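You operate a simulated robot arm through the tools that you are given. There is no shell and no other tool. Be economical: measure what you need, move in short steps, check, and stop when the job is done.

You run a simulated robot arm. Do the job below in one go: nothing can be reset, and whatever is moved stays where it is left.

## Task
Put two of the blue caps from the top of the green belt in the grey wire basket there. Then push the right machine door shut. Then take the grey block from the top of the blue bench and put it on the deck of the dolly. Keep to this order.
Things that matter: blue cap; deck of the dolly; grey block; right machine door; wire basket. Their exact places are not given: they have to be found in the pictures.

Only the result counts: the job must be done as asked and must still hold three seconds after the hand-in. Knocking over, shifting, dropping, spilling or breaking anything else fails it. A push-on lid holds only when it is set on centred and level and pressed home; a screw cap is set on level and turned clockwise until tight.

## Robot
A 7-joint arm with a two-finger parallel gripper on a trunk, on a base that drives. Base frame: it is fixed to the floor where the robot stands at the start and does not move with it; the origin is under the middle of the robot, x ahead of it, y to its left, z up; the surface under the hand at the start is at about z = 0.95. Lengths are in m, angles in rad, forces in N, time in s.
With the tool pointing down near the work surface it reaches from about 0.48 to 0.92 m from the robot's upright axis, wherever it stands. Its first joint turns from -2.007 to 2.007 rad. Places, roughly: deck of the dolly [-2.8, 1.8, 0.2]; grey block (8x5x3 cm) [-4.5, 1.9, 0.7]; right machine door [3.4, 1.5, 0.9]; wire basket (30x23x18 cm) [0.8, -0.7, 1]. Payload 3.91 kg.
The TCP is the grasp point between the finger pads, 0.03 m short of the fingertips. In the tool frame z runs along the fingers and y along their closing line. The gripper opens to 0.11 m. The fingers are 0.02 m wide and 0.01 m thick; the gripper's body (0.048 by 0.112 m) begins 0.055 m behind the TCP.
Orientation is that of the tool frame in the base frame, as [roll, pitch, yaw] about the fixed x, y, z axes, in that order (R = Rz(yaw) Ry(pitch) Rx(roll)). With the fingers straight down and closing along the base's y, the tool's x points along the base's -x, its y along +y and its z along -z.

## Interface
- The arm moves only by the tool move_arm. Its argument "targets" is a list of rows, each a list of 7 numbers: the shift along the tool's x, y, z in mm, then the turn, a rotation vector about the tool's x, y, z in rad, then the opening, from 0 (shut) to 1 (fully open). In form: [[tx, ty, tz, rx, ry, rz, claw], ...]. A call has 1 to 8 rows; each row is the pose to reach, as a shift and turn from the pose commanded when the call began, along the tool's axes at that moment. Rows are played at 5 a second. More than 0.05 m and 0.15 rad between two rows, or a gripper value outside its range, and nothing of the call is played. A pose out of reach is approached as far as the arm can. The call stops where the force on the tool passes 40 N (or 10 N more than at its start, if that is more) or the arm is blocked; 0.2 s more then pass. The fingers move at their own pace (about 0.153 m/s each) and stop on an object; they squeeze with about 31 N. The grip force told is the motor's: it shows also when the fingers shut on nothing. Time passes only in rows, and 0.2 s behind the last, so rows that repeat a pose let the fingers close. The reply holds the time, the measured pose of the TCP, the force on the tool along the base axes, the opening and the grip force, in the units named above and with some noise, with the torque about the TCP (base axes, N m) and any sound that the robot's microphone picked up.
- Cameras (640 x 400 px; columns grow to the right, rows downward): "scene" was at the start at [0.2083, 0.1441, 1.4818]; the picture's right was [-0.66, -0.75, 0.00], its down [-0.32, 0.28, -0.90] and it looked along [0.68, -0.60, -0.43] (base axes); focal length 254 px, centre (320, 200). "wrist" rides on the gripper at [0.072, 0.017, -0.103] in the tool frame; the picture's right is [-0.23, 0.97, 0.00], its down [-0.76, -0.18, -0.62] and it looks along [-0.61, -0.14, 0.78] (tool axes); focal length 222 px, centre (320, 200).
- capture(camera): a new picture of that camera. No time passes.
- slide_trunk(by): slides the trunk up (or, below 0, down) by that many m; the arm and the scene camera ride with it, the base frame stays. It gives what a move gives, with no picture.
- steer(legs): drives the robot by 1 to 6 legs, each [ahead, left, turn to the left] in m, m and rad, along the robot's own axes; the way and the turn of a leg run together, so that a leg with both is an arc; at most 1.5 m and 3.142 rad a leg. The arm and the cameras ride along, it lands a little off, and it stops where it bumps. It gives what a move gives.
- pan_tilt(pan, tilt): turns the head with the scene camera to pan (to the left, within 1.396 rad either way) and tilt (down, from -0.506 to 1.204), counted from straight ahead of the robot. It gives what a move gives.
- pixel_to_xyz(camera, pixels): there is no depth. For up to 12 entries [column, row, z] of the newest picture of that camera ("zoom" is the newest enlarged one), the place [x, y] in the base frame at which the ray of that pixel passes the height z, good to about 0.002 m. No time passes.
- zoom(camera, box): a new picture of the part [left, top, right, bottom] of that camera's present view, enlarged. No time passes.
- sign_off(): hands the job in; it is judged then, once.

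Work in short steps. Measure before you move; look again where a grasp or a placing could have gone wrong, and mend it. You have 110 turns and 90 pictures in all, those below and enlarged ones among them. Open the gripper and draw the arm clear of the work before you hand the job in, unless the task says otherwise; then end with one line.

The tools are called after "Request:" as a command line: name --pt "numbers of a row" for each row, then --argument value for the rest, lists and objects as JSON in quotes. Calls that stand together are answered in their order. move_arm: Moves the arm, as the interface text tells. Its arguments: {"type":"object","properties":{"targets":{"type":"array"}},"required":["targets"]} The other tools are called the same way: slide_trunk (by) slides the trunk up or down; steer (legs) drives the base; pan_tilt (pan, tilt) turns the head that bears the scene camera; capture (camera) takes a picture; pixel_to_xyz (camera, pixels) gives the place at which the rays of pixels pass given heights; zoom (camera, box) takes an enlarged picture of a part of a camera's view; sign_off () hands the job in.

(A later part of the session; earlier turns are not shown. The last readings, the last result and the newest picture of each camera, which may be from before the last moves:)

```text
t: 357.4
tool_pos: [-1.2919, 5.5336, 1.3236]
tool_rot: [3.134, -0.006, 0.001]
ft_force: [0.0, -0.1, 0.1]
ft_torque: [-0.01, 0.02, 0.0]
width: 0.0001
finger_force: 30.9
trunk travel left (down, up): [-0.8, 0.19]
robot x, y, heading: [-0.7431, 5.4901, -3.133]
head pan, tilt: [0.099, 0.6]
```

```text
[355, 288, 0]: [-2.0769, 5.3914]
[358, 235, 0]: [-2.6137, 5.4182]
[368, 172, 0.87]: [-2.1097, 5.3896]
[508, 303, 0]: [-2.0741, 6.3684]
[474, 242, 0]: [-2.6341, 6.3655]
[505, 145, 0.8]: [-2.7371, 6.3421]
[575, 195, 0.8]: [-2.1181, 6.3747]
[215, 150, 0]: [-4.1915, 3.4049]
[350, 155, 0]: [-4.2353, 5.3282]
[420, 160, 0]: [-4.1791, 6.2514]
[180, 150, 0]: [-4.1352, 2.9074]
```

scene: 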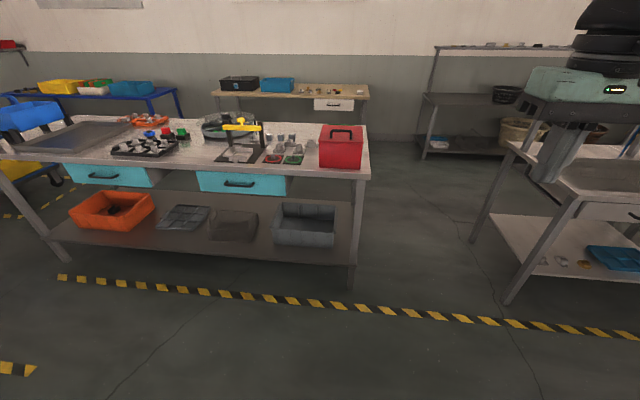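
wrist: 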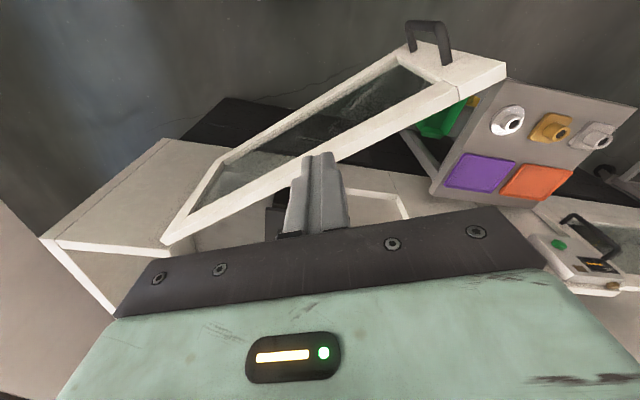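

A 0.93 m gap at y 5.41–6.34. I go through its centre facing west, then slide south between table row and wall tables.

Request:
steer --legs '[[0, -0.39, -0.01], [1.3, 0, 0], [1.3, 0, 0], [0, 1.4, 0]]'

Request:
pan_tilt --pan 0.6 --tilt 0.5

Request:
capture --camera "scene"

```text
t: 378.8
tool_pos: [-3.9066, 4.5388, 1.3248]
tool_rot: [3.135, -0.006, -0.003]
ft_force: [-0.3, -0.4, 0.4]
ft_torque: [0.02, -0.04, 0.01]
width: 0.0
finger_force: 31.2
trunk travel left (down, up): [-0.8, 0.19]
robot x, y, heading: [-3.3605, 4.4916, -3.14]
head pan, tilt: [0.099, 0.6]
```

```text
t: 379.7
tool_pos: [-3.9063, 4.5382, 1.3238]
tool_rot: [3.135, -0.006, -0.005]
ft_force: [-0.8, 0.3, 0.2]
ft_torque: [-0.01, -0.02, 0.01]
width: 0.0
finger_force: 30.6
trunk travel left (down, up): [-0.8, 0.19]
robot x, y, heading: [-3.3619, 4.4931, -3.139]
head pan, tilt: [0.6, 0.499]
```

```text
30 pictures are left
```

scene: 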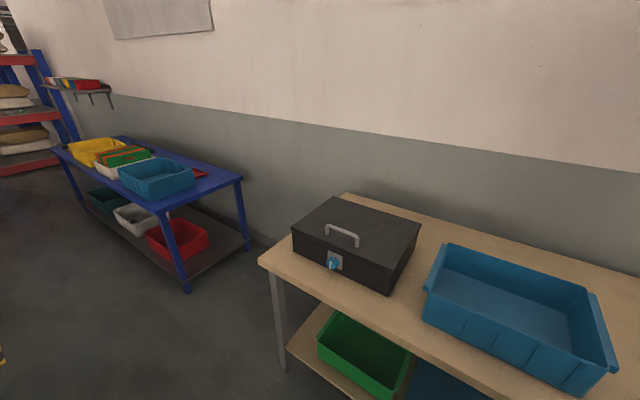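

I slide 1.4 m further south and look at the blue bench and dolly.

Request:
steer --legs '[[0, 1.45, 0]]'

Request:
pan_tilt --pan 0.5 --tilt 0.55

Request:
capture --camera "scene"

Request:
pan_tilt --pan 1.39 --tilt 0.85

Request:
capture --camera "scene"

```text
t: 386.8
tool_pos: [-3.9232, 3.1297, 1.3239]
tool_rot: [3.133, -0.005, -0.041]
ft_force: [0.1, -0.3, 0.4]
ft_torque: [0.01, -0.03, 0.0]
width: 0.0
finger_force: 31.4
trunk travel left (down, up): [-0.8, 0.19]
robot x, y, heading: [-3.3803, 3.0669, 3.113]
head pan, tilt: [0.6, 0.499]
```

```text
t: 387.5
tool_pos: [-3.9239, 3.1296, 1.3237]
tool_rot: [3.134, -0.005, -0.04]
ft_force: [-0.4, -0.2, 1.3]
ft_torque: [-0.01, -0.01, -0.02]
width: 0.0001
finger_force: 30.9
trunk travel left (down, up): [-0.8, 0.19]
robot x, y, heading: [-3.3787, 3.0646, 3.111]
head pan, tilt: [0.499, 0.55]
```

```text
29 pictures are left
```

scene: 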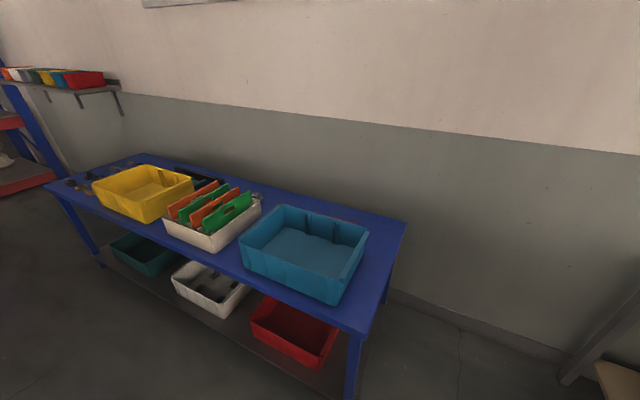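

```text
t: 388.7
tool_pos: [-3.9243, 3.1306, 1.3241]
tool_rot: [3.134, -0.004, -0.04]
ft_force: [-0.6, 0.7, -0.3]
ft_torque: [0.0, 0.05, -0.01]
width: 0.0002
finger_force: 31.6
trunk travel left (down, up): [-0.8, 0.19]
robot x, y, heading: [-3.3798, 3.0653, 3.11]
head pan, tilt: [1.389, 0.85]
```

```text
28 pictures are left
```

scene: 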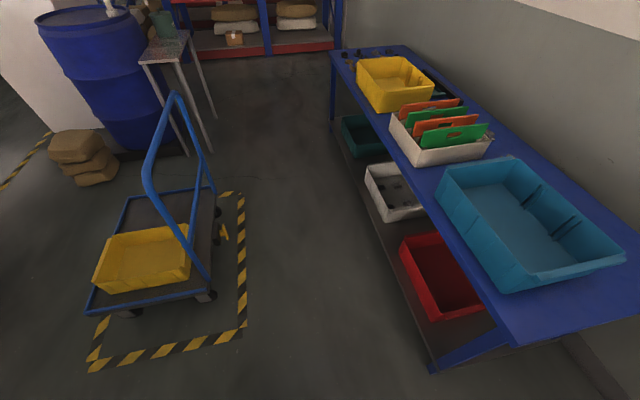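

I measure deck, bin and bench here, then turn the head back to zoom in behind the bins.

Request:
pixel_to_xyz --camera "scene" --pixels '[[87, 312, 0.2], [212, 292, 0.2], [215, 190, 0.2], [128, 198, 0.2], [98, 285, 0.22], [188, 285, 0.22], [110, 245, 0.3], [185, 235, 0.3], [508, 345, 0.75], [640, 320, 0.75], [345, 55, 0.75], [430, 375, 0]]'

Request:
pan_tilt --pan 0.6 --tilt 0.6

Request:
zoom --camera "scene" --box '[80, 110, 420, 320]'

```text
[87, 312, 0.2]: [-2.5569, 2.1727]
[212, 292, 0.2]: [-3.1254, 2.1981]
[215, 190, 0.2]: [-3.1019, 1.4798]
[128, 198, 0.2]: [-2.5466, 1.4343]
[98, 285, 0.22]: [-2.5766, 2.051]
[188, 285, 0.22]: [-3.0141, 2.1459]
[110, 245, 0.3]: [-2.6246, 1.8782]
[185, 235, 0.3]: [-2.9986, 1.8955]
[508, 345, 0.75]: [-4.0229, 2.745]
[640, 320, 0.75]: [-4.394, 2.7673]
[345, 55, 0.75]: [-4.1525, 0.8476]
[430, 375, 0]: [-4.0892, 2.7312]
```

```text
t: 389.8
tool_pos: [-3.9238, 3.1293, 1.3244]
tool_rot: [3.136, -0.007, -0.042]
ft_force: [-0.8, 0.7, 0.1]
ft_torque: [0.03, -0.01, -0.02]
width: 0.0
finger_force: 30.8
trunk travel left (down, up): [-0.8, 0.19]
robot x, y, heading: [-3.3773, 3.0672, 3.113]
head pan, tilt: [0.6, 0.6]
```

```text
1.88 times, centred on (250, 215) of scene
```

zoom: 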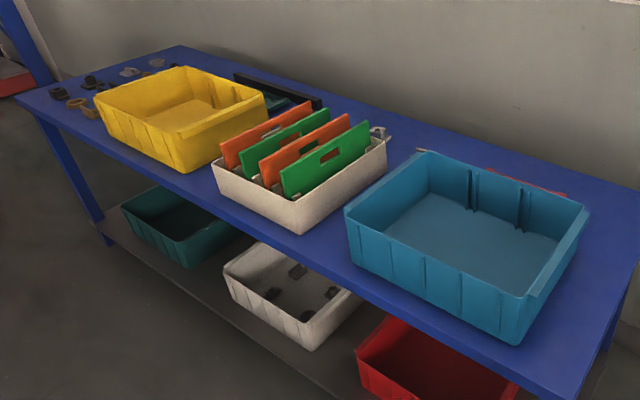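

A grey object sits at (378,133) behind the white bin. I enlarge it and get its place.

Request:
pixel_to_xyz --camera "zoom" --pixels '[[378, 132, 0.77], [378, 132, 0.8], [428, 150, 0.75], [520, 180, 0.75], [390, 140, 0.85], [270, 103, 0.75]]'

Request:
zoom --camera "scene" --box '[200, 150, 400, 240]'

```text
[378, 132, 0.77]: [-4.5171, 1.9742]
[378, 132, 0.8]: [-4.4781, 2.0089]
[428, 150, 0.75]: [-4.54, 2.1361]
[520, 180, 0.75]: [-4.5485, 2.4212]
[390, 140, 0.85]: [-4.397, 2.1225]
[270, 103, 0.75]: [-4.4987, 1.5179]
```

```text
3.20 times, centred on (300, 195) of scene
```

zoom: 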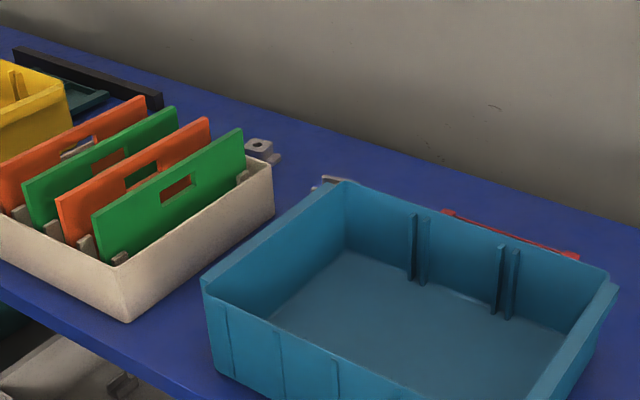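

The grey block (with a hole) is at about (−4.5,1.96), half hidden behind the white bin. I drive to about (−3.6,2.0) between dolly and bench, facing west.

Request:
steer --legs '[[0.21, 0, 0.03], [0, 0.55, 0]]'

Request:
pan_tilt --pan 0.3 --tilt 1.1

Request:
capture --camera "scene"

```text
t: 394.2
tool_pos: [-4.1305, 2.5742, 1.3243]
tool_rot: [3.134, -0.004, -0.005]
ft_force: [-0.3, 0.3, 0.0]
ft_torque: [0.01, -0.01, 0.0]
width: 0.0
finger_force: 31.1
trunk travel left (down, up): [-0.8, 0.19]
robot x, y, heading: [-3.5827, 2.5258, -3.133]
head pan, tilt: [0.6, 0.6]
```

```text
t: 395.1
tool_pos: [-4.1298, 2.5751, 1.3241]
tool_rot: [3.135, -0.004, -0.005]
ft_force: [-0.8, 0.4, 0.8]
ft_torque: [-0.03, 0.01, 0.01]
width: 0.0
finger_force: 30.8
trunk travel left (down, up): [-0.8, 0.19]
robot x, y, heading: [-3.5805, 2.524, -3.134]
head pan, tilt: [0.3, 1.1]
```

```text
25 pictures are left
```

scene: 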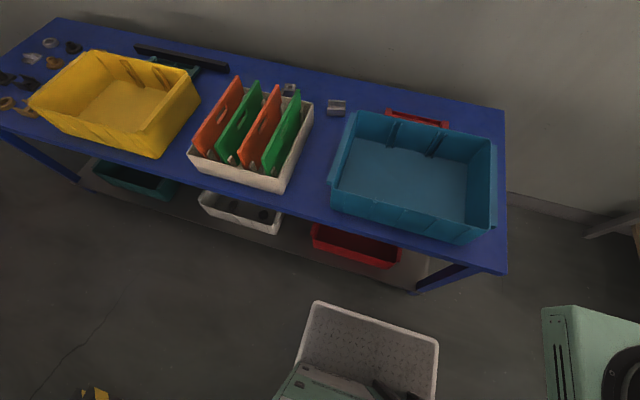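

Two grey objects show: (289,90) and (337,107). I enlarge.

Request:
zoom --camera "scene" --box '[260, 70, 380, 145]'

Request:
pixel_to_xyz --camera "scene" --pixels '[[289, 88, 0.77], [337, 103, 0.75], [337, 103, 0.77], [507, 272, 0.72], [507, 272, 0.75], [303, 188, 0.75], [430, 292, 0], [300, 305, 0.1]]'

```text
5.33 times, centred on (320, 108) of scene
```

zoom: 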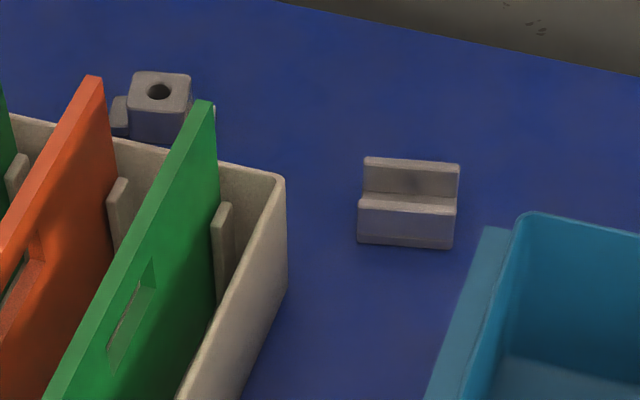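

```text
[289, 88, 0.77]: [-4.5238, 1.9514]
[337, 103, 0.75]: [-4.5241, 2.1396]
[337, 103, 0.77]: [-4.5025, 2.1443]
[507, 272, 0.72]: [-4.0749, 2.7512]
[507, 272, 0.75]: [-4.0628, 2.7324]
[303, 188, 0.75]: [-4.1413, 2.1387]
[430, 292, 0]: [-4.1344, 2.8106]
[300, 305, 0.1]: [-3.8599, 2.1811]
```

I measure both candidates' sizes from the enlarged picture.

Request:
pixel_to_xyz --camera "zoom" --pixels '[[358, 242, 0.72], [453, 248, 0.72], [358, 200, 0.75], [456, 206, 0.75], [364, 158, 0.75], [460, 165, 0.75], [130, 72, 0.77], [190, 75, 0.77], [130, 105, 0.77], [188, 110, 0.77], [112, 132, 0.72], [215, 110, 0.72]]'

Request:
zoom --camera "scene" --box '[0, 20, 120, 130]'

```text
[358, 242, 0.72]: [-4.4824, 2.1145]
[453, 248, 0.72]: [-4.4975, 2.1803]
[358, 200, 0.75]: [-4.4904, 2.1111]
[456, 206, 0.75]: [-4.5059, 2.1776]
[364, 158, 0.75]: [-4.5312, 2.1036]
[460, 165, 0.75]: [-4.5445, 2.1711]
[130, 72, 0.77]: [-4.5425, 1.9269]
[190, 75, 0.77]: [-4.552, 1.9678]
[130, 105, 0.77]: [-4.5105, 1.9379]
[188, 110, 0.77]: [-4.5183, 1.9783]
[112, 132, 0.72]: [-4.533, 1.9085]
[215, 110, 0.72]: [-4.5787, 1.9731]
```

```text
3.64 times, centred on (60, 75) of scene
```

zoom: 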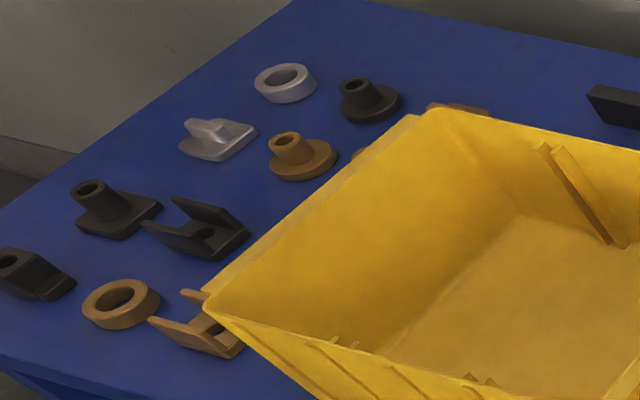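

The clutter shows brackets and bearing blocks; the grey block with the hole at (−4.53,1.95) matches the rough place, so that is the target. I check the clearances to the bin and dividers.

Request:
zoom --camera "scene" --box '[180, 65, 320, 195]'

Request:
pixel_to_xyz --camera "zoom" --pixels '[[370, 82, 0.87], [370, 82, 0.83], [405, 120, 0.8], [405, 120, 0.83], [330, 95, 0.8]]'

```text
3.08 times, centred on (250, 130) of scene
```

zoom: 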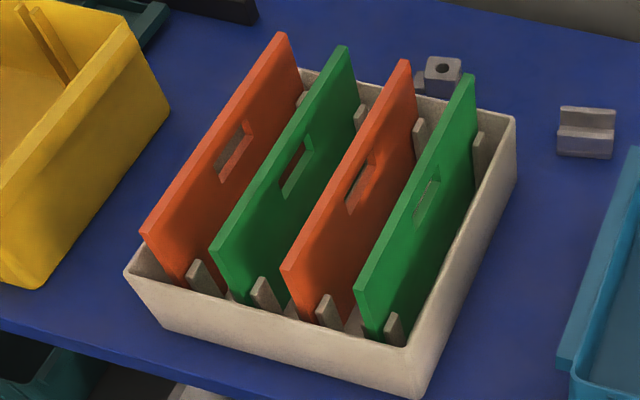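

```text
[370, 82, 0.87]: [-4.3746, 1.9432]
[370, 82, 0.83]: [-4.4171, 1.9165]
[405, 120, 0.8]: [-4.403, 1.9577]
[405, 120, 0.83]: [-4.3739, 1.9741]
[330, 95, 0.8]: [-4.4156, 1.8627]
```

Bin rim's back is at x≈−4.42, dividers end ≈−4.40, block at −4.53: room enough. I drive in to (−3.67,2.0) and then extend the hand above the block.

Request:
steer --legs '[[0.085, 0.52, 0]]'

Request:
move_arm --pt "-45 0 0 0 0 0 0.5" --pt "-90 0 0 0 0 0 1" --pt "-135 10 0 0 0 0 1" --pt "-180 30 0 0 0 0 1" --pt "-225 50 0 0 0 0 1" --pt "-265 60 20 0 0 0 1"

```text
t: 398.1
tool_pos: [-4.2146, 2.063, 1.3236]
tool_rot: [3.134, -0.005, -0.008]
ft_force: [0.2, 0.5, 0.8]
ft_torque: [-0.01, -0.03, 0.03]
width: 0.0
finger_force: 31.3
trunk travel left (down, up): [-0.8, 0.19]
robot x, y, heading: [-3.6706, 2.0165, -3.136]
head pan, tilt: [0.3, 1.1]
```

```text
t: 399.5
tool_pos: [-4.4787, 2.0055, 1.3044]
tool_rot: [3.135, -0.005, -0.006]
ft_force: [0.8, 0.6, 0.5]
ft_torque: [-0.03, 0.01, -0.01]
width: 0.1099
finger_force: 0.1
trunk travel left (down, up): [-0.8, 0.19]
robot x, y, heading: [-3.6625, 2.0173, -3.142]
head pan, tilt: [0.3, 1.1]
```

I go to (−4.52,1.955), z≈1.05 and look with the wrist camera.

Request:
move_arm --pt "-20 25 40 0 0 0 1" --pt "-41 50 70 0 0 0 1" --pt "-41 50 115 0 0 0 1" --pt "-41 50 160 0 0 0 1" --pt "-41 50 205 0 0 0 1" --pt "-41 50 250 0 0 0 1"

Request:
capture --camera "wrist"

Request:
capture --camera "scene"

```text
refused: row 1 steps farther than a row can; nothing moved
```

```text
21 pictures are left
```

wrist: 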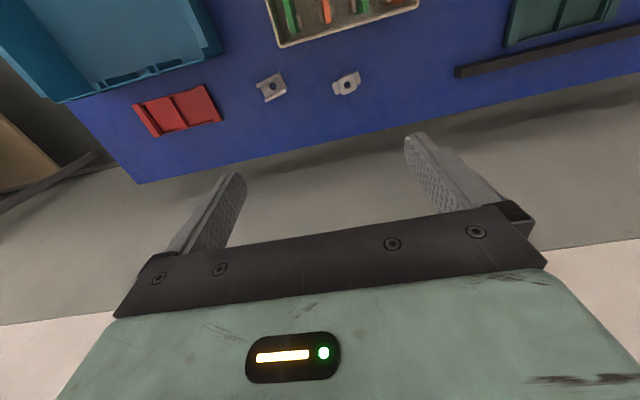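

```text
20 pictures are left
```

scene: 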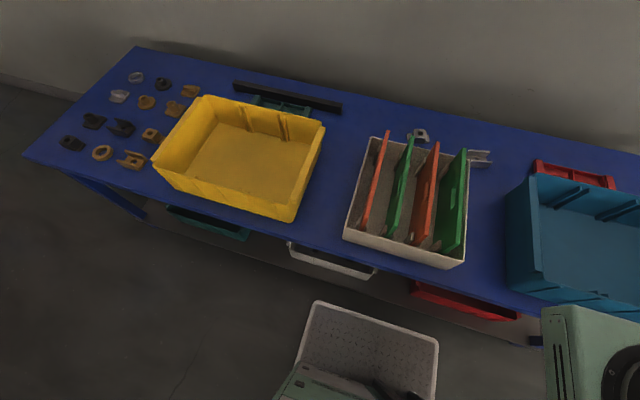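

The wrist view shows both: block A at (347,82), the bracket B at (272,87). I enlarge and measure with the table height.

Request:
zoom --camera "wrist" --box '[240, 50, 380, 120]'

Request:
pixel_to_xyz --camera "zoom" --pixels '[[490, 150, 0.75], [425, 178, 0.73], [555, 125, 0.73], [490, 150, 0.72], [145, 170, 0.72]]'

```text
4.57 times, centred on (310, 85) of wrist
```

zoom: 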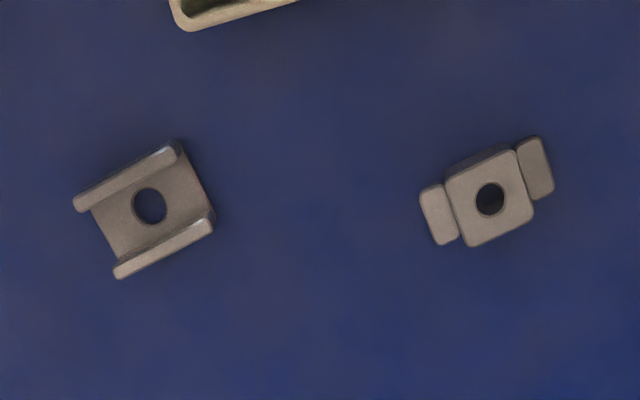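

```text
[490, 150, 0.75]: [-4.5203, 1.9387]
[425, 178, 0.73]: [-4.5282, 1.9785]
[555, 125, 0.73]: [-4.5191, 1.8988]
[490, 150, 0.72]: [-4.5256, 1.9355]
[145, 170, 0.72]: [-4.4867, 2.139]
```

Block A measures 8 cm along y, as told. I re-query its exact centre and ends at plausible heights.

Request:
pixel_to_xyz --camera "zoom" --pixels '[[490, 198, 0.74], [490, 198, 0.76], [430, 217, 0.73], [546, 167, 0.73], [445, 178, 0.75], [515, 150, 0.75], [532, 218, 0.75], [470, 247, 0.75], [490, 198, 0.72]]'

```text
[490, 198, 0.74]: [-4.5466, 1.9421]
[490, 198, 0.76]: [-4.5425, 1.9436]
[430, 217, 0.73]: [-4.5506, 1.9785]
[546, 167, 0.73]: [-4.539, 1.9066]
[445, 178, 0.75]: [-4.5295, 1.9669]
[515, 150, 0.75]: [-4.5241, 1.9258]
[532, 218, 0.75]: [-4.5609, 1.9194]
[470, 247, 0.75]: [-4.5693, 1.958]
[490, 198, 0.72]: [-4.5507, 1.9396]
```

Centre (−4.546,1.942), long axis ~9° off y, top z≈0.745 (bench ≈0.715). I align the yaw by −0.16 about the tool's z and come down to z≈0.85.

Request:
move_arm --pt "-34 31 0 0 0 -0.08 1" --pt "-67 62 0 0 0 -0.16 1" --pt "-67 62 48 0 0 -0.16 1" --pt "-67 62 96 0 0 -0.16 1" --pt "-67 62 144 0 0 -0.16 1" --pt "-67 62 192 0 0 -0.16 1" --pt "-67 62 240 0 0 -0.16 1" --pt "-67 62 288 0 0 -0.16 1"

Request:
move_arm --pt "0 0 45 0 0 0 1" --pt "0 0 90 0 0 0 1" --pt "0 0 130 0 0 0 1" --pt "0 0 165 0 0 0 1"

Request:
capture --camera "wrist"

```text
t: 401.3
tool_pos: [-4.5783, 1.9303, 1.015]
tool_rot: [3.135, -0.004, 0.153]
ft_force: [0.5, 0.0, 0.5]
ft_torque: [0.0, 0.01, 0.0]
width: 0.1102
finger_force: 0.0
out of reach, approached as far as the arm can: row 2, 4, 5, 6, 7, 8
trunk travel left (down, up): [-0.8, 0.19]
robot x, y, heading: [-3.6642, 2.0179, -3.137]
head pan, tilt: [0.3, 1.1]
```

```text
t: 402.3
tool_pos: [-4.5621, 1.9348, 0.8532]
tool_rot: [3.133, -0.001, 0.152]
ft_force: [0.6, 0.0, 0.3]
ft_torque: [-0.03, 0.03, 0.0]
width: 0.1099
finger_force: 0.1
out of reach, approached as far as the arm can: row 2, 3, 4
trunk travel left (down, up): [-0.8, 0.19]
robot x, y, heading: [-3.6628, 2.0205, -3.135]
head pan, tilt: [0.3, 1.1]
```

```text
18 pictures are left
```

wrist: 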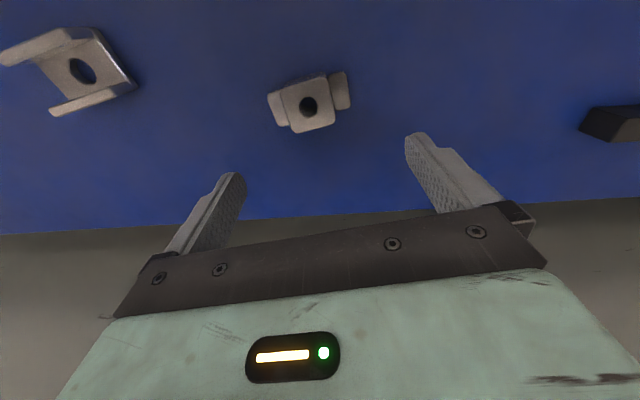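

The arm is at its reach limit here; I'll use the trunk for the last descent. First I measure the block again.

Request:
pixel_to_xyz --camera "wrist" --pixels '[[308, 105, 0.745], [274, 108, 0.725], [344, 92, 0.725], [283, 92, 0.745], [330, 80, 0.745], [335, 118, 0.745], [293, 132, 0.745], [308, 105, 0.735]]'

Request:
zoom --camera "wrist" --box '[250, 50, 370, 150]'

```text
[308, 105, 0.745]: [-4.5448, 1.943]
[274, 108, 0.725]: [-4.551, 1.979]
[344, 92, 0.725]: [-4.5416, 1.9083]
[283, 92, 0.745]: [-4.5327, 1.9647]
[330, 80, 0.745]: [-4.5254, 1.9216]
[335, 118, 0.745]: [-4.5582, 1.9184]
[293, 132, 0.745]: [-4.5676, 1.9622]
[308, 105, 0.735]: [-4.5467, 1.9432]
```

```text
4.00 times, centred on (310, 100) of wrist
```

zoom: 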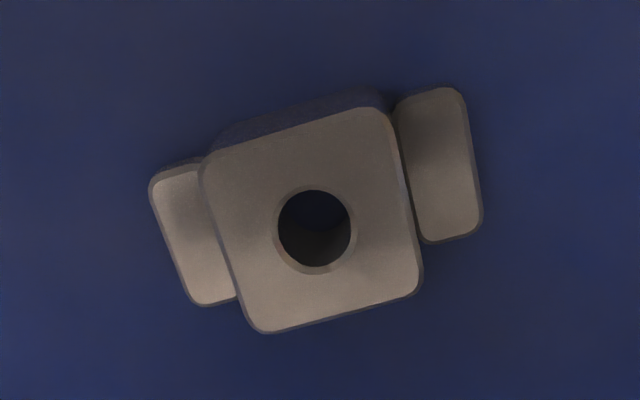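

The block is at (−4.545,1.943). To gain reach I raise the arm 0.12 m and lower the trunk by as much, then check the pose.

Request:
move_arm --pt "0 0 -40 0 0 0 1" --pt "0 0 -80 0 0 0 1" --pt "0 0 -120 0 0 0 1"

Request:
slide_trunk --by -0.12

Request:
move_arm --pt "3 0 0 0 0 0 1" --pt "3 0 0 0 0 0 1"

```text
t: 403.1
tool_pos: [-4.5616, 1.9352, 0.9751]
tool_rot: [3.134, -0.005, 0.154]
ft_force: [-0.4, 0.0, -0.1]
ft_torque: [0.03, -0.03, 0.01]
width: 0.1099
finger_force: 0.1
trunk travel left (down, up): [-0.8, 0.19]
robot x, y, heading: [-3.6641, 2.0177, -3.137]
head pan, tilt: [0.3, 1.1]
```

```text
t: 404.6
tool_pos: [-4.5611, 1.9369, 0.8563]
tool_rot: [3.136, -0.003, 0.153]
ft_force: [0.2, -0.1, 0.3]
ft_torque: [-0.02, 0.01, 0.02]
width: 0.1104
finger_force: 0.0
trunk travel left (down, up): [-0.68, 0.31]
robot x, y, heading: [-3.6683, 2.0189, -3.135]
head pan, tilt: [0.3, 1.1]
```

```text
t: 405.2
tool_pos: [-4.5579, 1.9362, 0.8542]
tool_rot: [3.136, -0.003, 0.153]
ft_force: [0.1, -0.8, 0.1]
ft_torque: [0.01, -0.02, 0.02]
width: 0.1103
finger_force: 0.0
trunk travel left (down, up): [-0.68, 0.31]
robot x, y, heading: [-3.6684, 2.016, -3.138]
head pan, tilt: [0.3, 1.1]
```

Now within reach. I correct by (+13,+7) mm and go down to z≈0.765.

Request:
move_arm --pt "14 -5 0 0 0 0 1" --pt "14 -5 40 0 0 0 1" --pt "14 -5 75 0 0 0 1" --pt "14 -5 90 0 0 0 1"

Request:
capture --camera "wrist"

```text
t: 406.2
tool_pos: [-4.5464, 1.9409, 0.7675]
tool_rot: [3.138, -0.005, 0.154]
ft_force: [0.4, -0.1, 0.6]
ft_torque: [0.0, 0.02, -0.02]
width: 0.11
finger_force: 0.1
trunk travel left (down, up): [-0.68, 0.31]
robot x, y, heading: [-3.6665, 2.0153, -3.132]
head pan, tilt: [0.3, 1.1]
```

```text
16 pictures are left
```

wrist: 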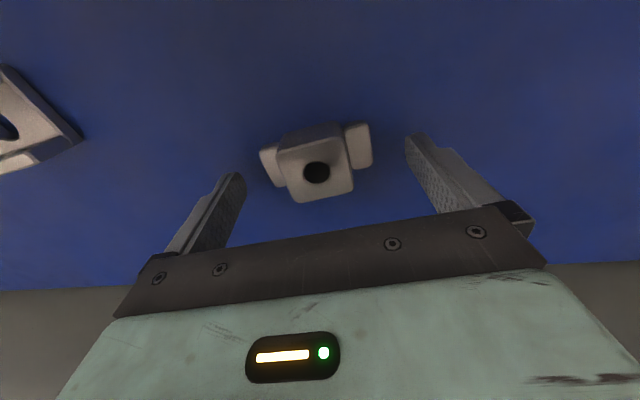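

Aligned. I descend in 4-mm rows until the tips are just above the bench, then close.

Request:
move_arm --pt "0 0 6 0 0 0 1" --pt "0 0 11 0 0 0 1" --pt "0 0 15 0 0 0 1" --pt "0 0 18 0 0 0 1"

Request:
capture --camera "wrist"

```text
t: 407.2
tool_pos: [-4.5443, 1.9415, 0.7497]
tool_rot: [3.134, -0.001, 0.154]
ft_force: [4.8, 0.4, 12.2]
ft_torque: [0.78, 0.04, -0.3]
width: 0.1097
finger_force: 0.1
trunk travel left (down, up): [-0.68, 0.31]
robot x, y, heading: [-3.6681, 2.0145, -3.141]
head pan, tilt: [0.3, 1.1]
```

```text
15 pictures are left
```

wrist: 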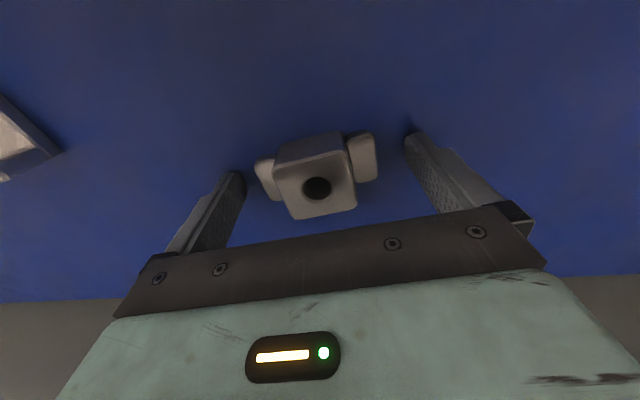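

Tips touched the bench (12 N at z=0.750, bench ≈0.72) and the block is centred at the TCP. I lift 2 mm, close, then raise.

Request:
move_arm --pt "0 0 -3 0 0 0 1" --pt "0 0 -3 0 0 0 0" --pt "0 0 -3 0 0 0 0" --pt "0 0 -3 0 0 0 0" --pt "0 0 -3 0 0 0 0"

Request:
move_arm --pt "0 0 -30 0 0 0 0" --pt "0 0 -70 0 0 0 0" --pt "0 0 -115 0 0 0 0" --pt "0 0 -160 0 0 0 0" --pt "0 0 -200 0 0 0 0"

Request:
capture --camera "wrist"

```text
t: 408.4
tool_pos: [-4.5436, 1.9416, 0.7498]
tool_rot: [3.133, -0.005, 0.152]
ft_force: [-0.4, 2.8, 0.7]
ft_torque: [0.23, 0.08, -0.05]
width: 0.0777
finger_force: 31.1
trunk travel left (down, up): [-0.68, 0.31]
robot x, y, heading: [-3.6659, 2.0159, -3.135]
head pan, tilt: [0.3, 1.1]
```

```text
t: 409.6
tool_pos: [-4.5451, 1.945, 0.9503]
tool_rot: [3.133, -0.004, 0.154]
ft_force: [-0.9, 0.2, -2.2]
ft_torque: [0.05, -0.02, 0.01]
width: 0.0774
finger_force: 30.9
trunk travel left (down, up): [-0.68, 0.31]
robot x, y, heading: [-3.6667, 2.015, -3.139]
head pan, tilt: [0.3, 1.1]
```

```text
14 pictures are left
```

wrist: 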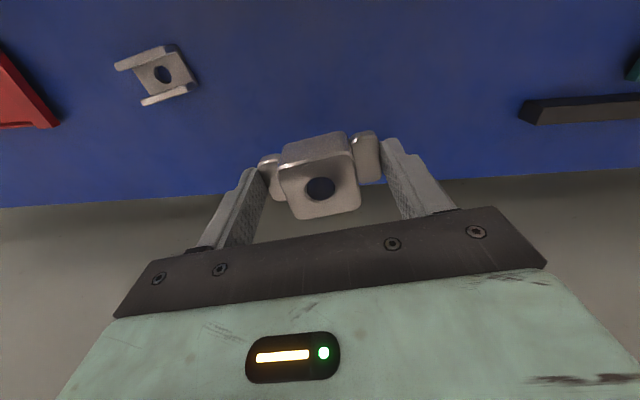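

The block is held (77 mm). I raise the trunk back, draw the arm in and lift before driving.

Request:
slide_trunk --by 0.12

Request:
move_arm --pt "0 0 -45 0 0 0 0" --pt "30 0 -80 0 0 0 0" --pt "70 0 -105 0 0 0.03 0" --pt "115 5 -120 0 0 0.06 0" --pt "160 10 -130 0 0 0.09 0" --pt "205 15 -140 0 0 0.12 0" --pt "250 20 -150 0 0 0.15 0" --pt "295 25 -160 0 0 0.155 0"

Request:
steer --legs '[[0, -0.8, 0], [-0.47, 0, 0], [0, 0, 1.571]]'

Request:
pan_tilt --pan 0.1 --tilt 0.85

Request:
capture --camera "scene"

```text
t: 411.1
tool_pos: [-4.5449, 1.9454, 1.0698]
tool_rot: [3.134, -0.002, 0.154]
ft_force: [0.1, -0.4, -2.1]
ft_torque: [0.01, -0.04, -0.01]
width: 0.0775
finger_force: 30.9
trunk travel left (down, up): [-0.8, 0.19]
robot x, y, heading: [-3.6682, 2.0195, -3.141]
head pan, tilt: [0.3, 1.1]
```

```text
t: 412.9
tool_pos: [-4.248, 1.9664, 1.2323]
tool_rot: [3.134, -0.007, -0.004]
ft_force: [-1.2, 0.2, -1.5]
ft_torque: [-0.01, -0.04, 0.03]
width: 0.0776
finger_force: 30.9
trunk travel left (down, up): [-0.8, 0.19]
robot x, y, heading: [-3.6676, 2.018, -3.134]
head pan, tilt: [0.3, 1.1]
```

```text
t: 423.4
tool_pos: [-3.1416, 2.2248, 1.2318]
tool_rot: [3.134, -0.006, 1.558]
ft_force: [0.2, 0.2, -1.8]
ft_torque: [0.05, 0.01, 0.0]
width: 0.0773
finger_force: 30.8
trunk travel left (down, up): [-0.8, 0.19]
robot x, y, heading: [-3.1832, 2.8062, -1.58]
head pan, tilt: [0.3, 1.1]
```

```text
t: 424.2
tool_pos: [-3.1409, 2.2255, 1.2319]
tool_rot: [3.135, -0.004, 1.558]
ft_force: [-0.3, -0.3, -2.0]
ft_torque: [-0.01, -0.01, -0.01]
width: 0.0774
finger_force: 31.0
trunk travel left (down, up): [-0.8, 0.19]
robot x, y, heading: [-3.186, 2.8103, -1.578]
head pan, tilt: [0.099, 0.85]
```

```text
13 pictures are left
```

scene: 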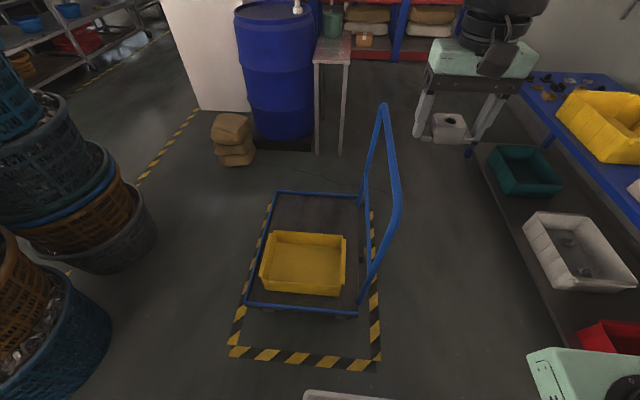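

The free half of the deck lies beyond the bin, at about (315,210). I measure deck rim, bin and handle.

Request:
pixel_to_xyz --camera "scene" --pixels '[[245, 305, 0.2], [362, 313, 0.2], [277, 192, 0.2], [360, 200, 0.2], [262, 288, 0.2], [341, 295, 0.2], [270, 233, 0.33], [347, 237, 0.33], [315, 212, 0.2], [388, 205, 1.0], [384, 108, 1.0], [385, 105, 0.9]]'

Request:
zoom --camera "scene" --box '[220, 90, 420, 330]'

```text
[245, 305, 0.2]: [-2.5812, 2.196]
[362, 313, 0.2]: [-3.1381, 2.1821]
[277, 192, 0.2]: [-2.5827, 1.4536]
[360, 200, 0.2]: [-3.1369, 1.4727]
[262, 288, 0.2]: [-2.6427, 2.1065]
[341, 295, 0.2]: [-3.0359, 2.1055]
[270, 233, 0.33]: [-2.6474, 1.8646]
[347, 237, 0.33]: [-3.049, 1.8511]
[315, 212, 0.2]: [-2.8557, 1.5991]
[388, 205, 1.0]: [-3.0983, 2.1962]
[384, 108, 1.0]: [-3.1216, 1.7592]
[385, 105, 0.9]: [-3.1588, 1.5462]
```

```text
1.67 times, centred on (320, 210) of scene
```

zoom: 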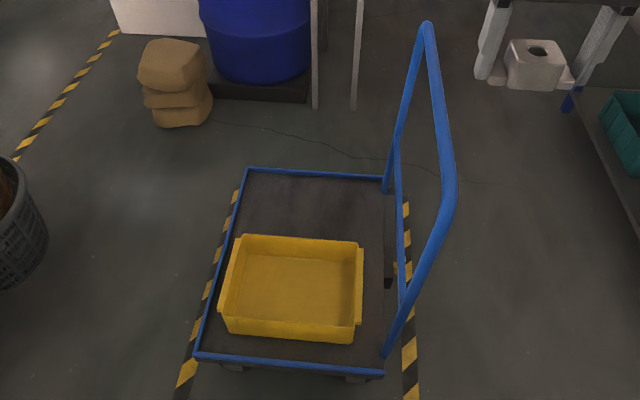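

Deck: x −3.137…−2.582, y 1.46…2.19; bin's rim ends at y≈1.86. Target (−2.85,1.70). I check the arm pedestal's front against the deck before choosing the stand.

Request:
pixel_to_xyz --camera "scene" --pixels '[[527, 355, 0.9], [527, 355, 1.0], [527, 355, 0.8], [640, 348, 0.9], [305, 393, 0.1]]'

Request:
steer --legs '[[0.2, 0.42, 0.01]]'

```text
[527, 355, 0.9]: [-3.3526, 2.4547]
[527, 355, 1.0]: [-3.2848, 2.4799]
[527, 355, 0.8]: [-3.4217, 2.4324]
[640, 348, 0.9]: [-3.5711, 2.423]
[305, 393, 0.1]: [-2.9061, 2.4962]
```

```text
t: 427.0
tool_pos: [-2.7236, 2.0163, 1.2334]
tool_rot: [3.135, -0.006, 1.558]
ft_force: [0.8, 0.8, -1.3]
ft_torque: [-0.04, -0.03, 0.0]
width: 0.0774
finger_force: 30.8
trunk travel left (down, up): [-0.8, 0.19]
robot x, y, heading: [-2.7669, 2.5996, -1.58]
head pan, tilt: [0.099, 0.85]
```

Pedestal front is ≈5 cm short of the deck edge: fine. I move the hand out to above (−2.85,1.70) and then lower the trunk.

Request:
move_arm --pt "-40 -16 0 0 0 0 0" --pt "-80 -32 0 0 0 0 0" --pt "-120 -48 0 0 0 0 0" --pt "-160 -64 0 0 0 0 0" --pt "-200 -80 0 0 0 0 0" --pt "-240 -96 0 0 0 0 0" --pt "-280 -112 0 0 0 0 0" --pt "-316 -126 0 0 0 0 0"

Request:
slide_trunk --by -0.3

Request:
capture --camera "scene"

```text
t: 428.8
tool_pos: [-2.8553, 1.7008, 1.2304]
tool_rot: [3.134, -0.007, 1.557]
ft_force: [-0.5, 0.7, 0.2]
ft_torque: [0.0, 0.02, 0.01]
width: 0.0776
finger_force: 30.8
trunk travel left (down, up): [-0.8, 0.19]
robot x, y, heading: [-2.7677, 2.6012, -1.582]
head pan, tilt: [0.099, 0.85]
```

```text
t: 431.8
tool_pos: [-2.8545, 1.6986, 0.9305]
tool_rot: [3.135, -0.005, 1.556]
ft_force: [0.1, -0.5, -1.3]
ft_torque: [0.03, -0.03, -0.01]
width: 0.0773
finger_force: 30.9
trunk travel left (down, up): [-0.5, 0.49]
robot x, y, heading: [-2.77, 2.5991, -1.578]
head pan, tilt: [0.099, 0.85]
```

```text
11 pictures are left
```

scene: 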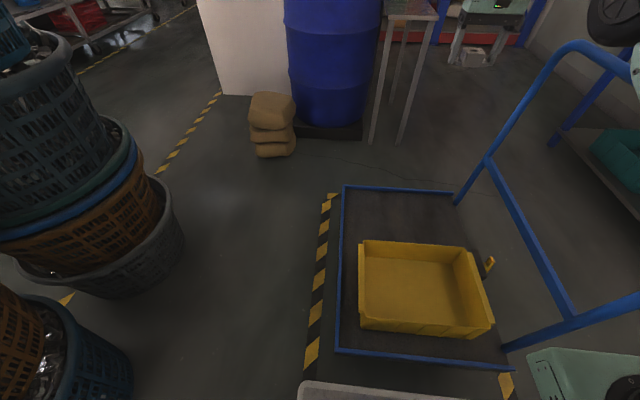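

The hand is at the top (485,40). I must be sure the arm links will clear the handle hoop as the trunk lowers, so I look right.

Request:
pan_tilt --pan -0.55 --tilt 0.5

Request:
capture --camera "scene"

```text
t: 432.8
tool_pos: [-2.8543, 1.6997, 0.9309]
tool_rot: [3.133, -0.004, 1.557]
ft_force: [-1.1, -0.6, -1.3]
ft_torque: [-0.01, 0.02, -0.02]
width: 0.0774
finger_force: 31.0
trunk travel left (down, up): [-0.5, 0.49]
robot x, y, heading: [-2.7662, 2.5971, -1.575]
head pan, tilt: [-0.55, 0.499]
```

```text
10 pictures are left
```

scene: 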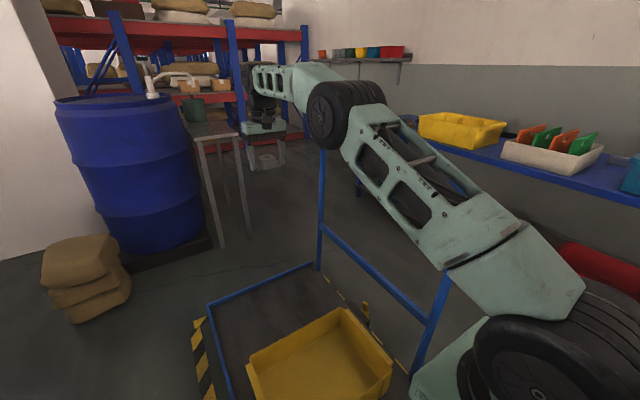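

The upper arm stands right above the hoop, so lowering there would hit it. I raise the trunk, shift the base 0.3 m east, and bring the hand back to x≈−2.73.

Request:
slide_trunk --by 0.3

Request:
steer --legs '[[0, 0.3, 0]]'

Request:
move_arm --pt "0 -45 0 0 0 0 0" --pt "0 -90 0 0 0 0 0" --pt "0 -135 0 0 0 0 0" --pt "0 -170 0 0 0 0 0"

Request:
capture --camera "scene"

```text
t: 435.8
tool_pos: [-2.854, 1.699, 1.2305]
tool_rot: [3.136, -0.005, 1.557]
ft_force: [0.1, -0.9, -0.9]
ft_torque: [0.04, -0.01, -0.04]
width: 0.0772
finger_force: 31.2
trunk travel left (down, up): [-0.8, 0.19]
robot x, y, heading: [-2.7662, 2.5966, -1.581]
head pan, tilt: [-0.55, 0.499]
```

```text
t: 437.9
tool_pos: [-2.5551, 1.6976, 1.2297]
tool_rot: [3.135, -0.005, 1.557]
ft_force: [0.8, 0.0, -1.4]
ft_torque: [0.02, 0.01, 0.04]
width: 0.0773
finger_force: 30.7
trunk travel left (down, up): [-0.8, 0.19]
robot x, y, heading: [-2.4652, 2.5948, -1.579]
head pan, tilt: [-0.55, 0.499]
```

```text
t: 438.9
tool_pos: [-2.7244, 1.6985, 1.2301]
tool_rot: [3.135, -0.006, 1.556]
ft_force: [0.2, 0.8, -0.8]
ft_torque: [0.01, 0.04, 0.0]
width: 0.0774
finger_force: 30.3
trunk travel left (down, up): [-0.8, 0.19]
robot x, y, heading: [-2.4703, 2.5943, -1.577]
head pan, tilt: [-0.55, 0.499]
```

```text
9 pictures are left
```

scene: 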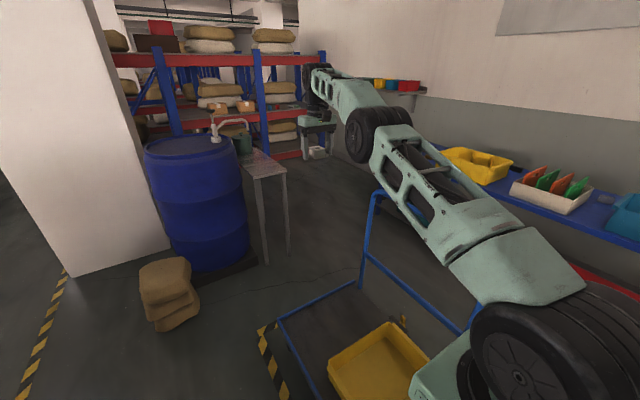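

The arm now lies east of the hoop plane. I lower the trunk 0.3 m and check by picture and force.

Request:
slide_trunk --by -0.3

Request:
pan_tilt --pan -0.75 --tilt 0.45

Request:
capture --camera "scene"

```text
t: 441.9
tool_pos: [-2.7252, 1.6991, 0.9312]
tool_rot: [3.135, -0.005, 1.56]
ft_force: [0.5, 0.0, -1.5]
ft_torque: [0.0, 0.02, -0.01]
width: 0.0774
finger_force: 30.9
trunk travel left (down, up): [-0.5, 0.49]
robot x, y, heading: [-2.4688, 2.5931, -1.581]
head pan, tilt: [-0.55, 0.499]
```

```text
t: 442.6
tool_pos: [-2.7234, 1.6993, 0.9301]
tool_rot: [3.135, -0.006, 1.556]
ft_force: [0.7, 0.3, -1.8]
ft_torque: [0.01, 0.01, 0.03]
width: 0.0775
finger_force: 31.4
trunk travel left (down, up): [-0.5, 0.49]
robot x, y, heading: [-2.468, 2.5939, -1.58]
head pan, tilt: [-0.75, 0.45]
```

```text
8 pictures are left
```

scene: 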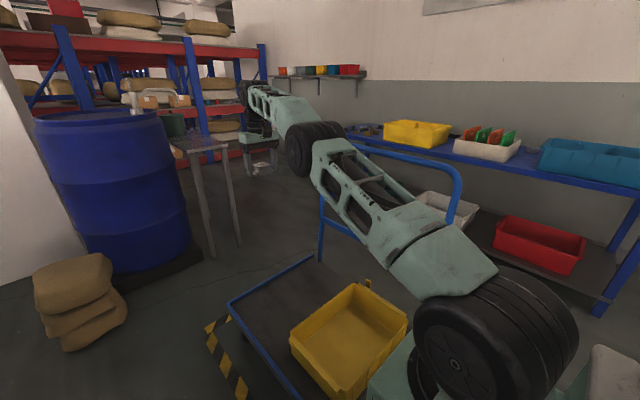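

The arm is well east of the hoop. I lower the trunk a further 0.3 m and then the arm to z≈0.30.

Request:
slide_trunk --by -0.3

Request:
move_arm --pt "0 0 45 0 0 0 0" --pt "0 0 90 0 0 0 0" --pt "0 0 135 0 0 0 0" --pt "0 0 180 0 0 0 0" --pt "0 0 225 0 0 0 0" --pt "0 0 270 0 0 0 0" --pt "0 0 310 0 0 0 0"

Request:
capture --camera "wrist"

```text
t: 445.6
tool_pos: [-2.7247, 1.6976, 0.6301]
tool_rot: [3.136, -0.006, 1.558]
ft_force: [0.3, 1.0, -1.3]
ft_torque: [0.03, 0.04, -0.01]
width: 0.0775
finger_force: 30.9
trunk travel left (down, up): [-0.2, 0.79]
robot x, y, heading: [-2.4691, 2.5953, -1.581]
head pan, tilt: [-0.75, 0.45]
```

```text
t: 447.2
tool_pos: [-2.7224, 1.6977, 0.3214]
tool_rot: [3.135, -0.003, 1.555]
ft_force: [-0.1, 0.0, -0.3]
ft_torque: [0.0, 0.0, 0.01]
width: 0.0772
finger_force: 31.0
trunk travel left (down, up): [-0.2, 0.79]
robot x, y, heading: [-2.4719, 2.5961, -1.579]
head pan, tilt: [-0.75, 0.45]
```

```text
7 pictures are left
```

wrist: 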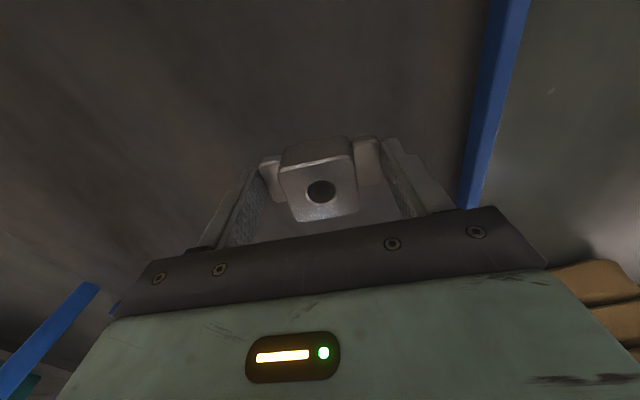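

Over the free deck, east rim at right (470,190). I lower slowly to z≈0.25 and then feel for the deck.

Request:
move_arm --pt "0 0 25 0 0 0 0" --pt "0 0 45 0 0 0 0" --pt "0 0 60 0 0 0 0" --pt "0 0 66 0 0 0 0" --pt "0 0 72 0 0 0 0"

Request:
pixel_to_xyz --camera "wrist" --pixels '[[478, 150, 0.2], [90, 290, 0.2]]'

```text
t: 448.0
tool_pos: [-2.7217, 1.6993, 0.2693]
tool_rot: [3.136, -0.003, 1.554]
ft_force: [3.8, 9.9, 16.3]
ft_torque: [0.09, 0.69, -0.36]
width: 0.0776
finger_force: 31.1
trunk travel left (down, up): [-0.2, 0.79]
robot x, y, heading: [-2.4699, 2.5913, -1.58]
head pan, tilt: [-0.75, 0.45]
stopped in row 3: the force on the tool passed its limit at 56 N (the readings are from after the stop); the commanded pose is now the measured one
```

```text
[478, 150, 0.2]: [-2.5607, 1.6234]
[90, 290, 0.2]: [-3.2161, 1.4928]
```

Contact at z=0.269 (deck ≈0.235?). I check by picture that it's the block resting on the deck.

Request:
pan_tilt --pan -0.35 --tilt 0.6

Request:
zoom --camera "scene" --box '[200, 100, 440, 300]'

```text
t: 448.9
tool_pos: [-2.7225, 1.6991, 0.2696]
tool_rot: [3.136, -0.004, 1.556]
ft_force: [3.4, 11.5, 29.1]
ft_torque: [0.24, 1.19, -0.55]
width: 0.0774
finger_force: 31.1
trunk travel left (down, up): [-0.2, 0.79]
robot x, y, heading: [-2.465, 2.5953, -1.58]
head pan, tilt: [-0.351, 0.6]
```

```text
2.00 times, centred on (320, 200) of scene
```

zoom: 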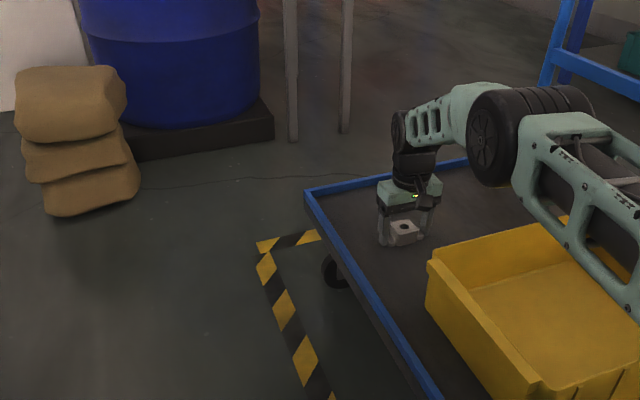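

The block sits on the deck between bin and rim. I relieve the press by 2 mm, open partly, and rise.

Request:
move_arm --pt "0 0 -2 0 0 0 0" --pt "0 0 -2 0 0 0 0.9" --pt "0 0 -2 0 0 0 0.9" --pt "0 0 -2 0 0 0 0.9"

Request:
move_arm --pt "0 0 -30 0 0 0 0.9" --pt "0 0 -75 0 0 0 0.9" --pt "0 0 -120 0 0 0 0.9" --pt "0 0 -165 0 0 0 0.9" --pt "0 0 -210 0 0 0 0.9" --pt "0 0 -255 0 0 0 0.9" --pt "0 0 -300 0 0 0 0.9"

Request:
zoom --camera "scene" --box '[200, 100, 440, 300]'

```text
t: 449.9
tool_pos: [-2.7208, 1.6977, 0.2693]
tool_rot: [3.134, -0.002, 1.556]
ft_force: [21.0, -1.4, 21.0]
ft_torque: [-0.21, 0.52, 0.25]
width: 0.0881
finger_force: 0.0
trunk travel left (down, up): [-0.2, 0.79]
robot x, y, heading: [-2.4657, 2.5982, -1.581]
head pan, tilt: [-0.351, 0.6]
```

```text
t: 451.5
tool_pos: [-2.7235, 1.6959, 0.5702]
tool_rot: [3.133, -0.006, 1.555]
ft_force: [0.4, -0.3, 0.1]
ft_torque: [0.04, -0.03, -0.03]
width: 0.099
finger_force: 0.0
trunk travel left (down, up): [-0.2, 0.79]
robot x, y, heading: [-2.4668, 2.5953, -1.581]
head pan, tilt: [-0.351, 0.6]
```

```text
2.00 times, centred on (320, 200) of scene
```

zoom: 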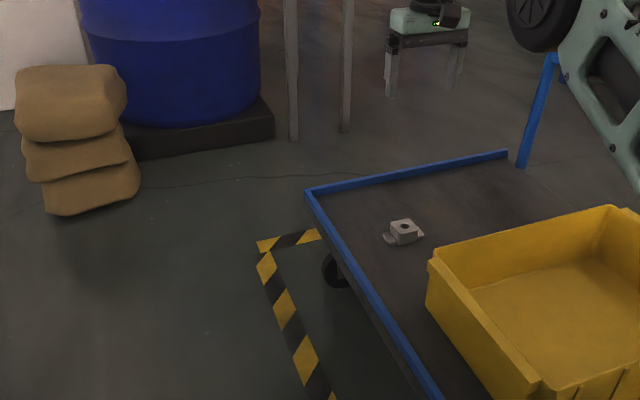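

The block lies flat on the deck. I raise the trunk and draw the arm in clear of the dolly.

Request:
slide_trunk --by 0.6

Request:
move_arm --pt "40 0 0 0 0 0 1" --pt "80 0 0 0 0 0 1" --pt "120 0 0 0 0 0 1" --pt "160 0 0 0 0 0 1" --pt "200 0 0 0 0 0 1" --pt "240 0 0 0 0 0 1"

Request:
steer --legs '[[-0.1, 0, 0]]'

Request:
pan_tilt --pan -0.2 --tilt 0.8

Request:
capture --camera "scene"

```text
refused: 0.6 is not a number from -0.4 to 0.4
```

```text
t: 452.9
tool_pos: [-2.7204, 1.9375, 0.5708]
tool_rot: [3.134, -0.005, 1.557]
ft_force: [0.5, -0.9, -0.6]
ft_torque: [0.01, 0.0, -0.02]
width: 0.1099
finger_force: 0.0
trunk travel left (down, up): [-0.2, 0.79]
robot x, y, heading: [-2.4714, 2.594, -1.58]
head pan, tilt: [-0.351, 0.6]
```

```text
t: 454.0
tool_pos: [-2.7182, 2.0402, 0.5716]
tool_rot: [3.134, -0.005, 1.557]
ft_force: [0.5, -0.6, -0.4]
ft_torque: [-0.02, -0.02, 0.01]
width: 0.11
finger_force: 0.1
trunk travel left (down, up): [-0.2, 0.79]
robot x, y, heading: [-2.4637, 2.6957, -1.578]
head pan, tilt: [-0.351, 0.6]
```

```text
t: 454.8
tool_pos: [-2.7192, 2.0393, 0.5702]
tool_rot: [3.134, -0.006, 1.558]
ft_force: [0.1, 0.4, -0.7]
ft_torque: [0.0, 0.01, -0.01]
width: 0.11
finger_force: 0.0
trunk travel left (down, up): [-0.2, 0.79]
robot x, y, heading: [-2.4655, 2.6983, -1.579]
head pan, tilt: [-0.201, 0.799]
```

```text
4 pictures are left
```

scene: 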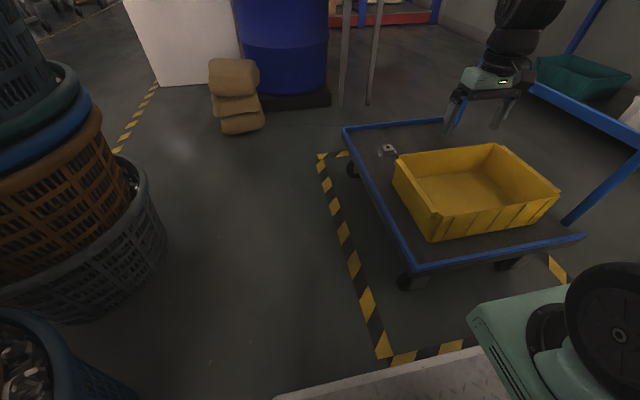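

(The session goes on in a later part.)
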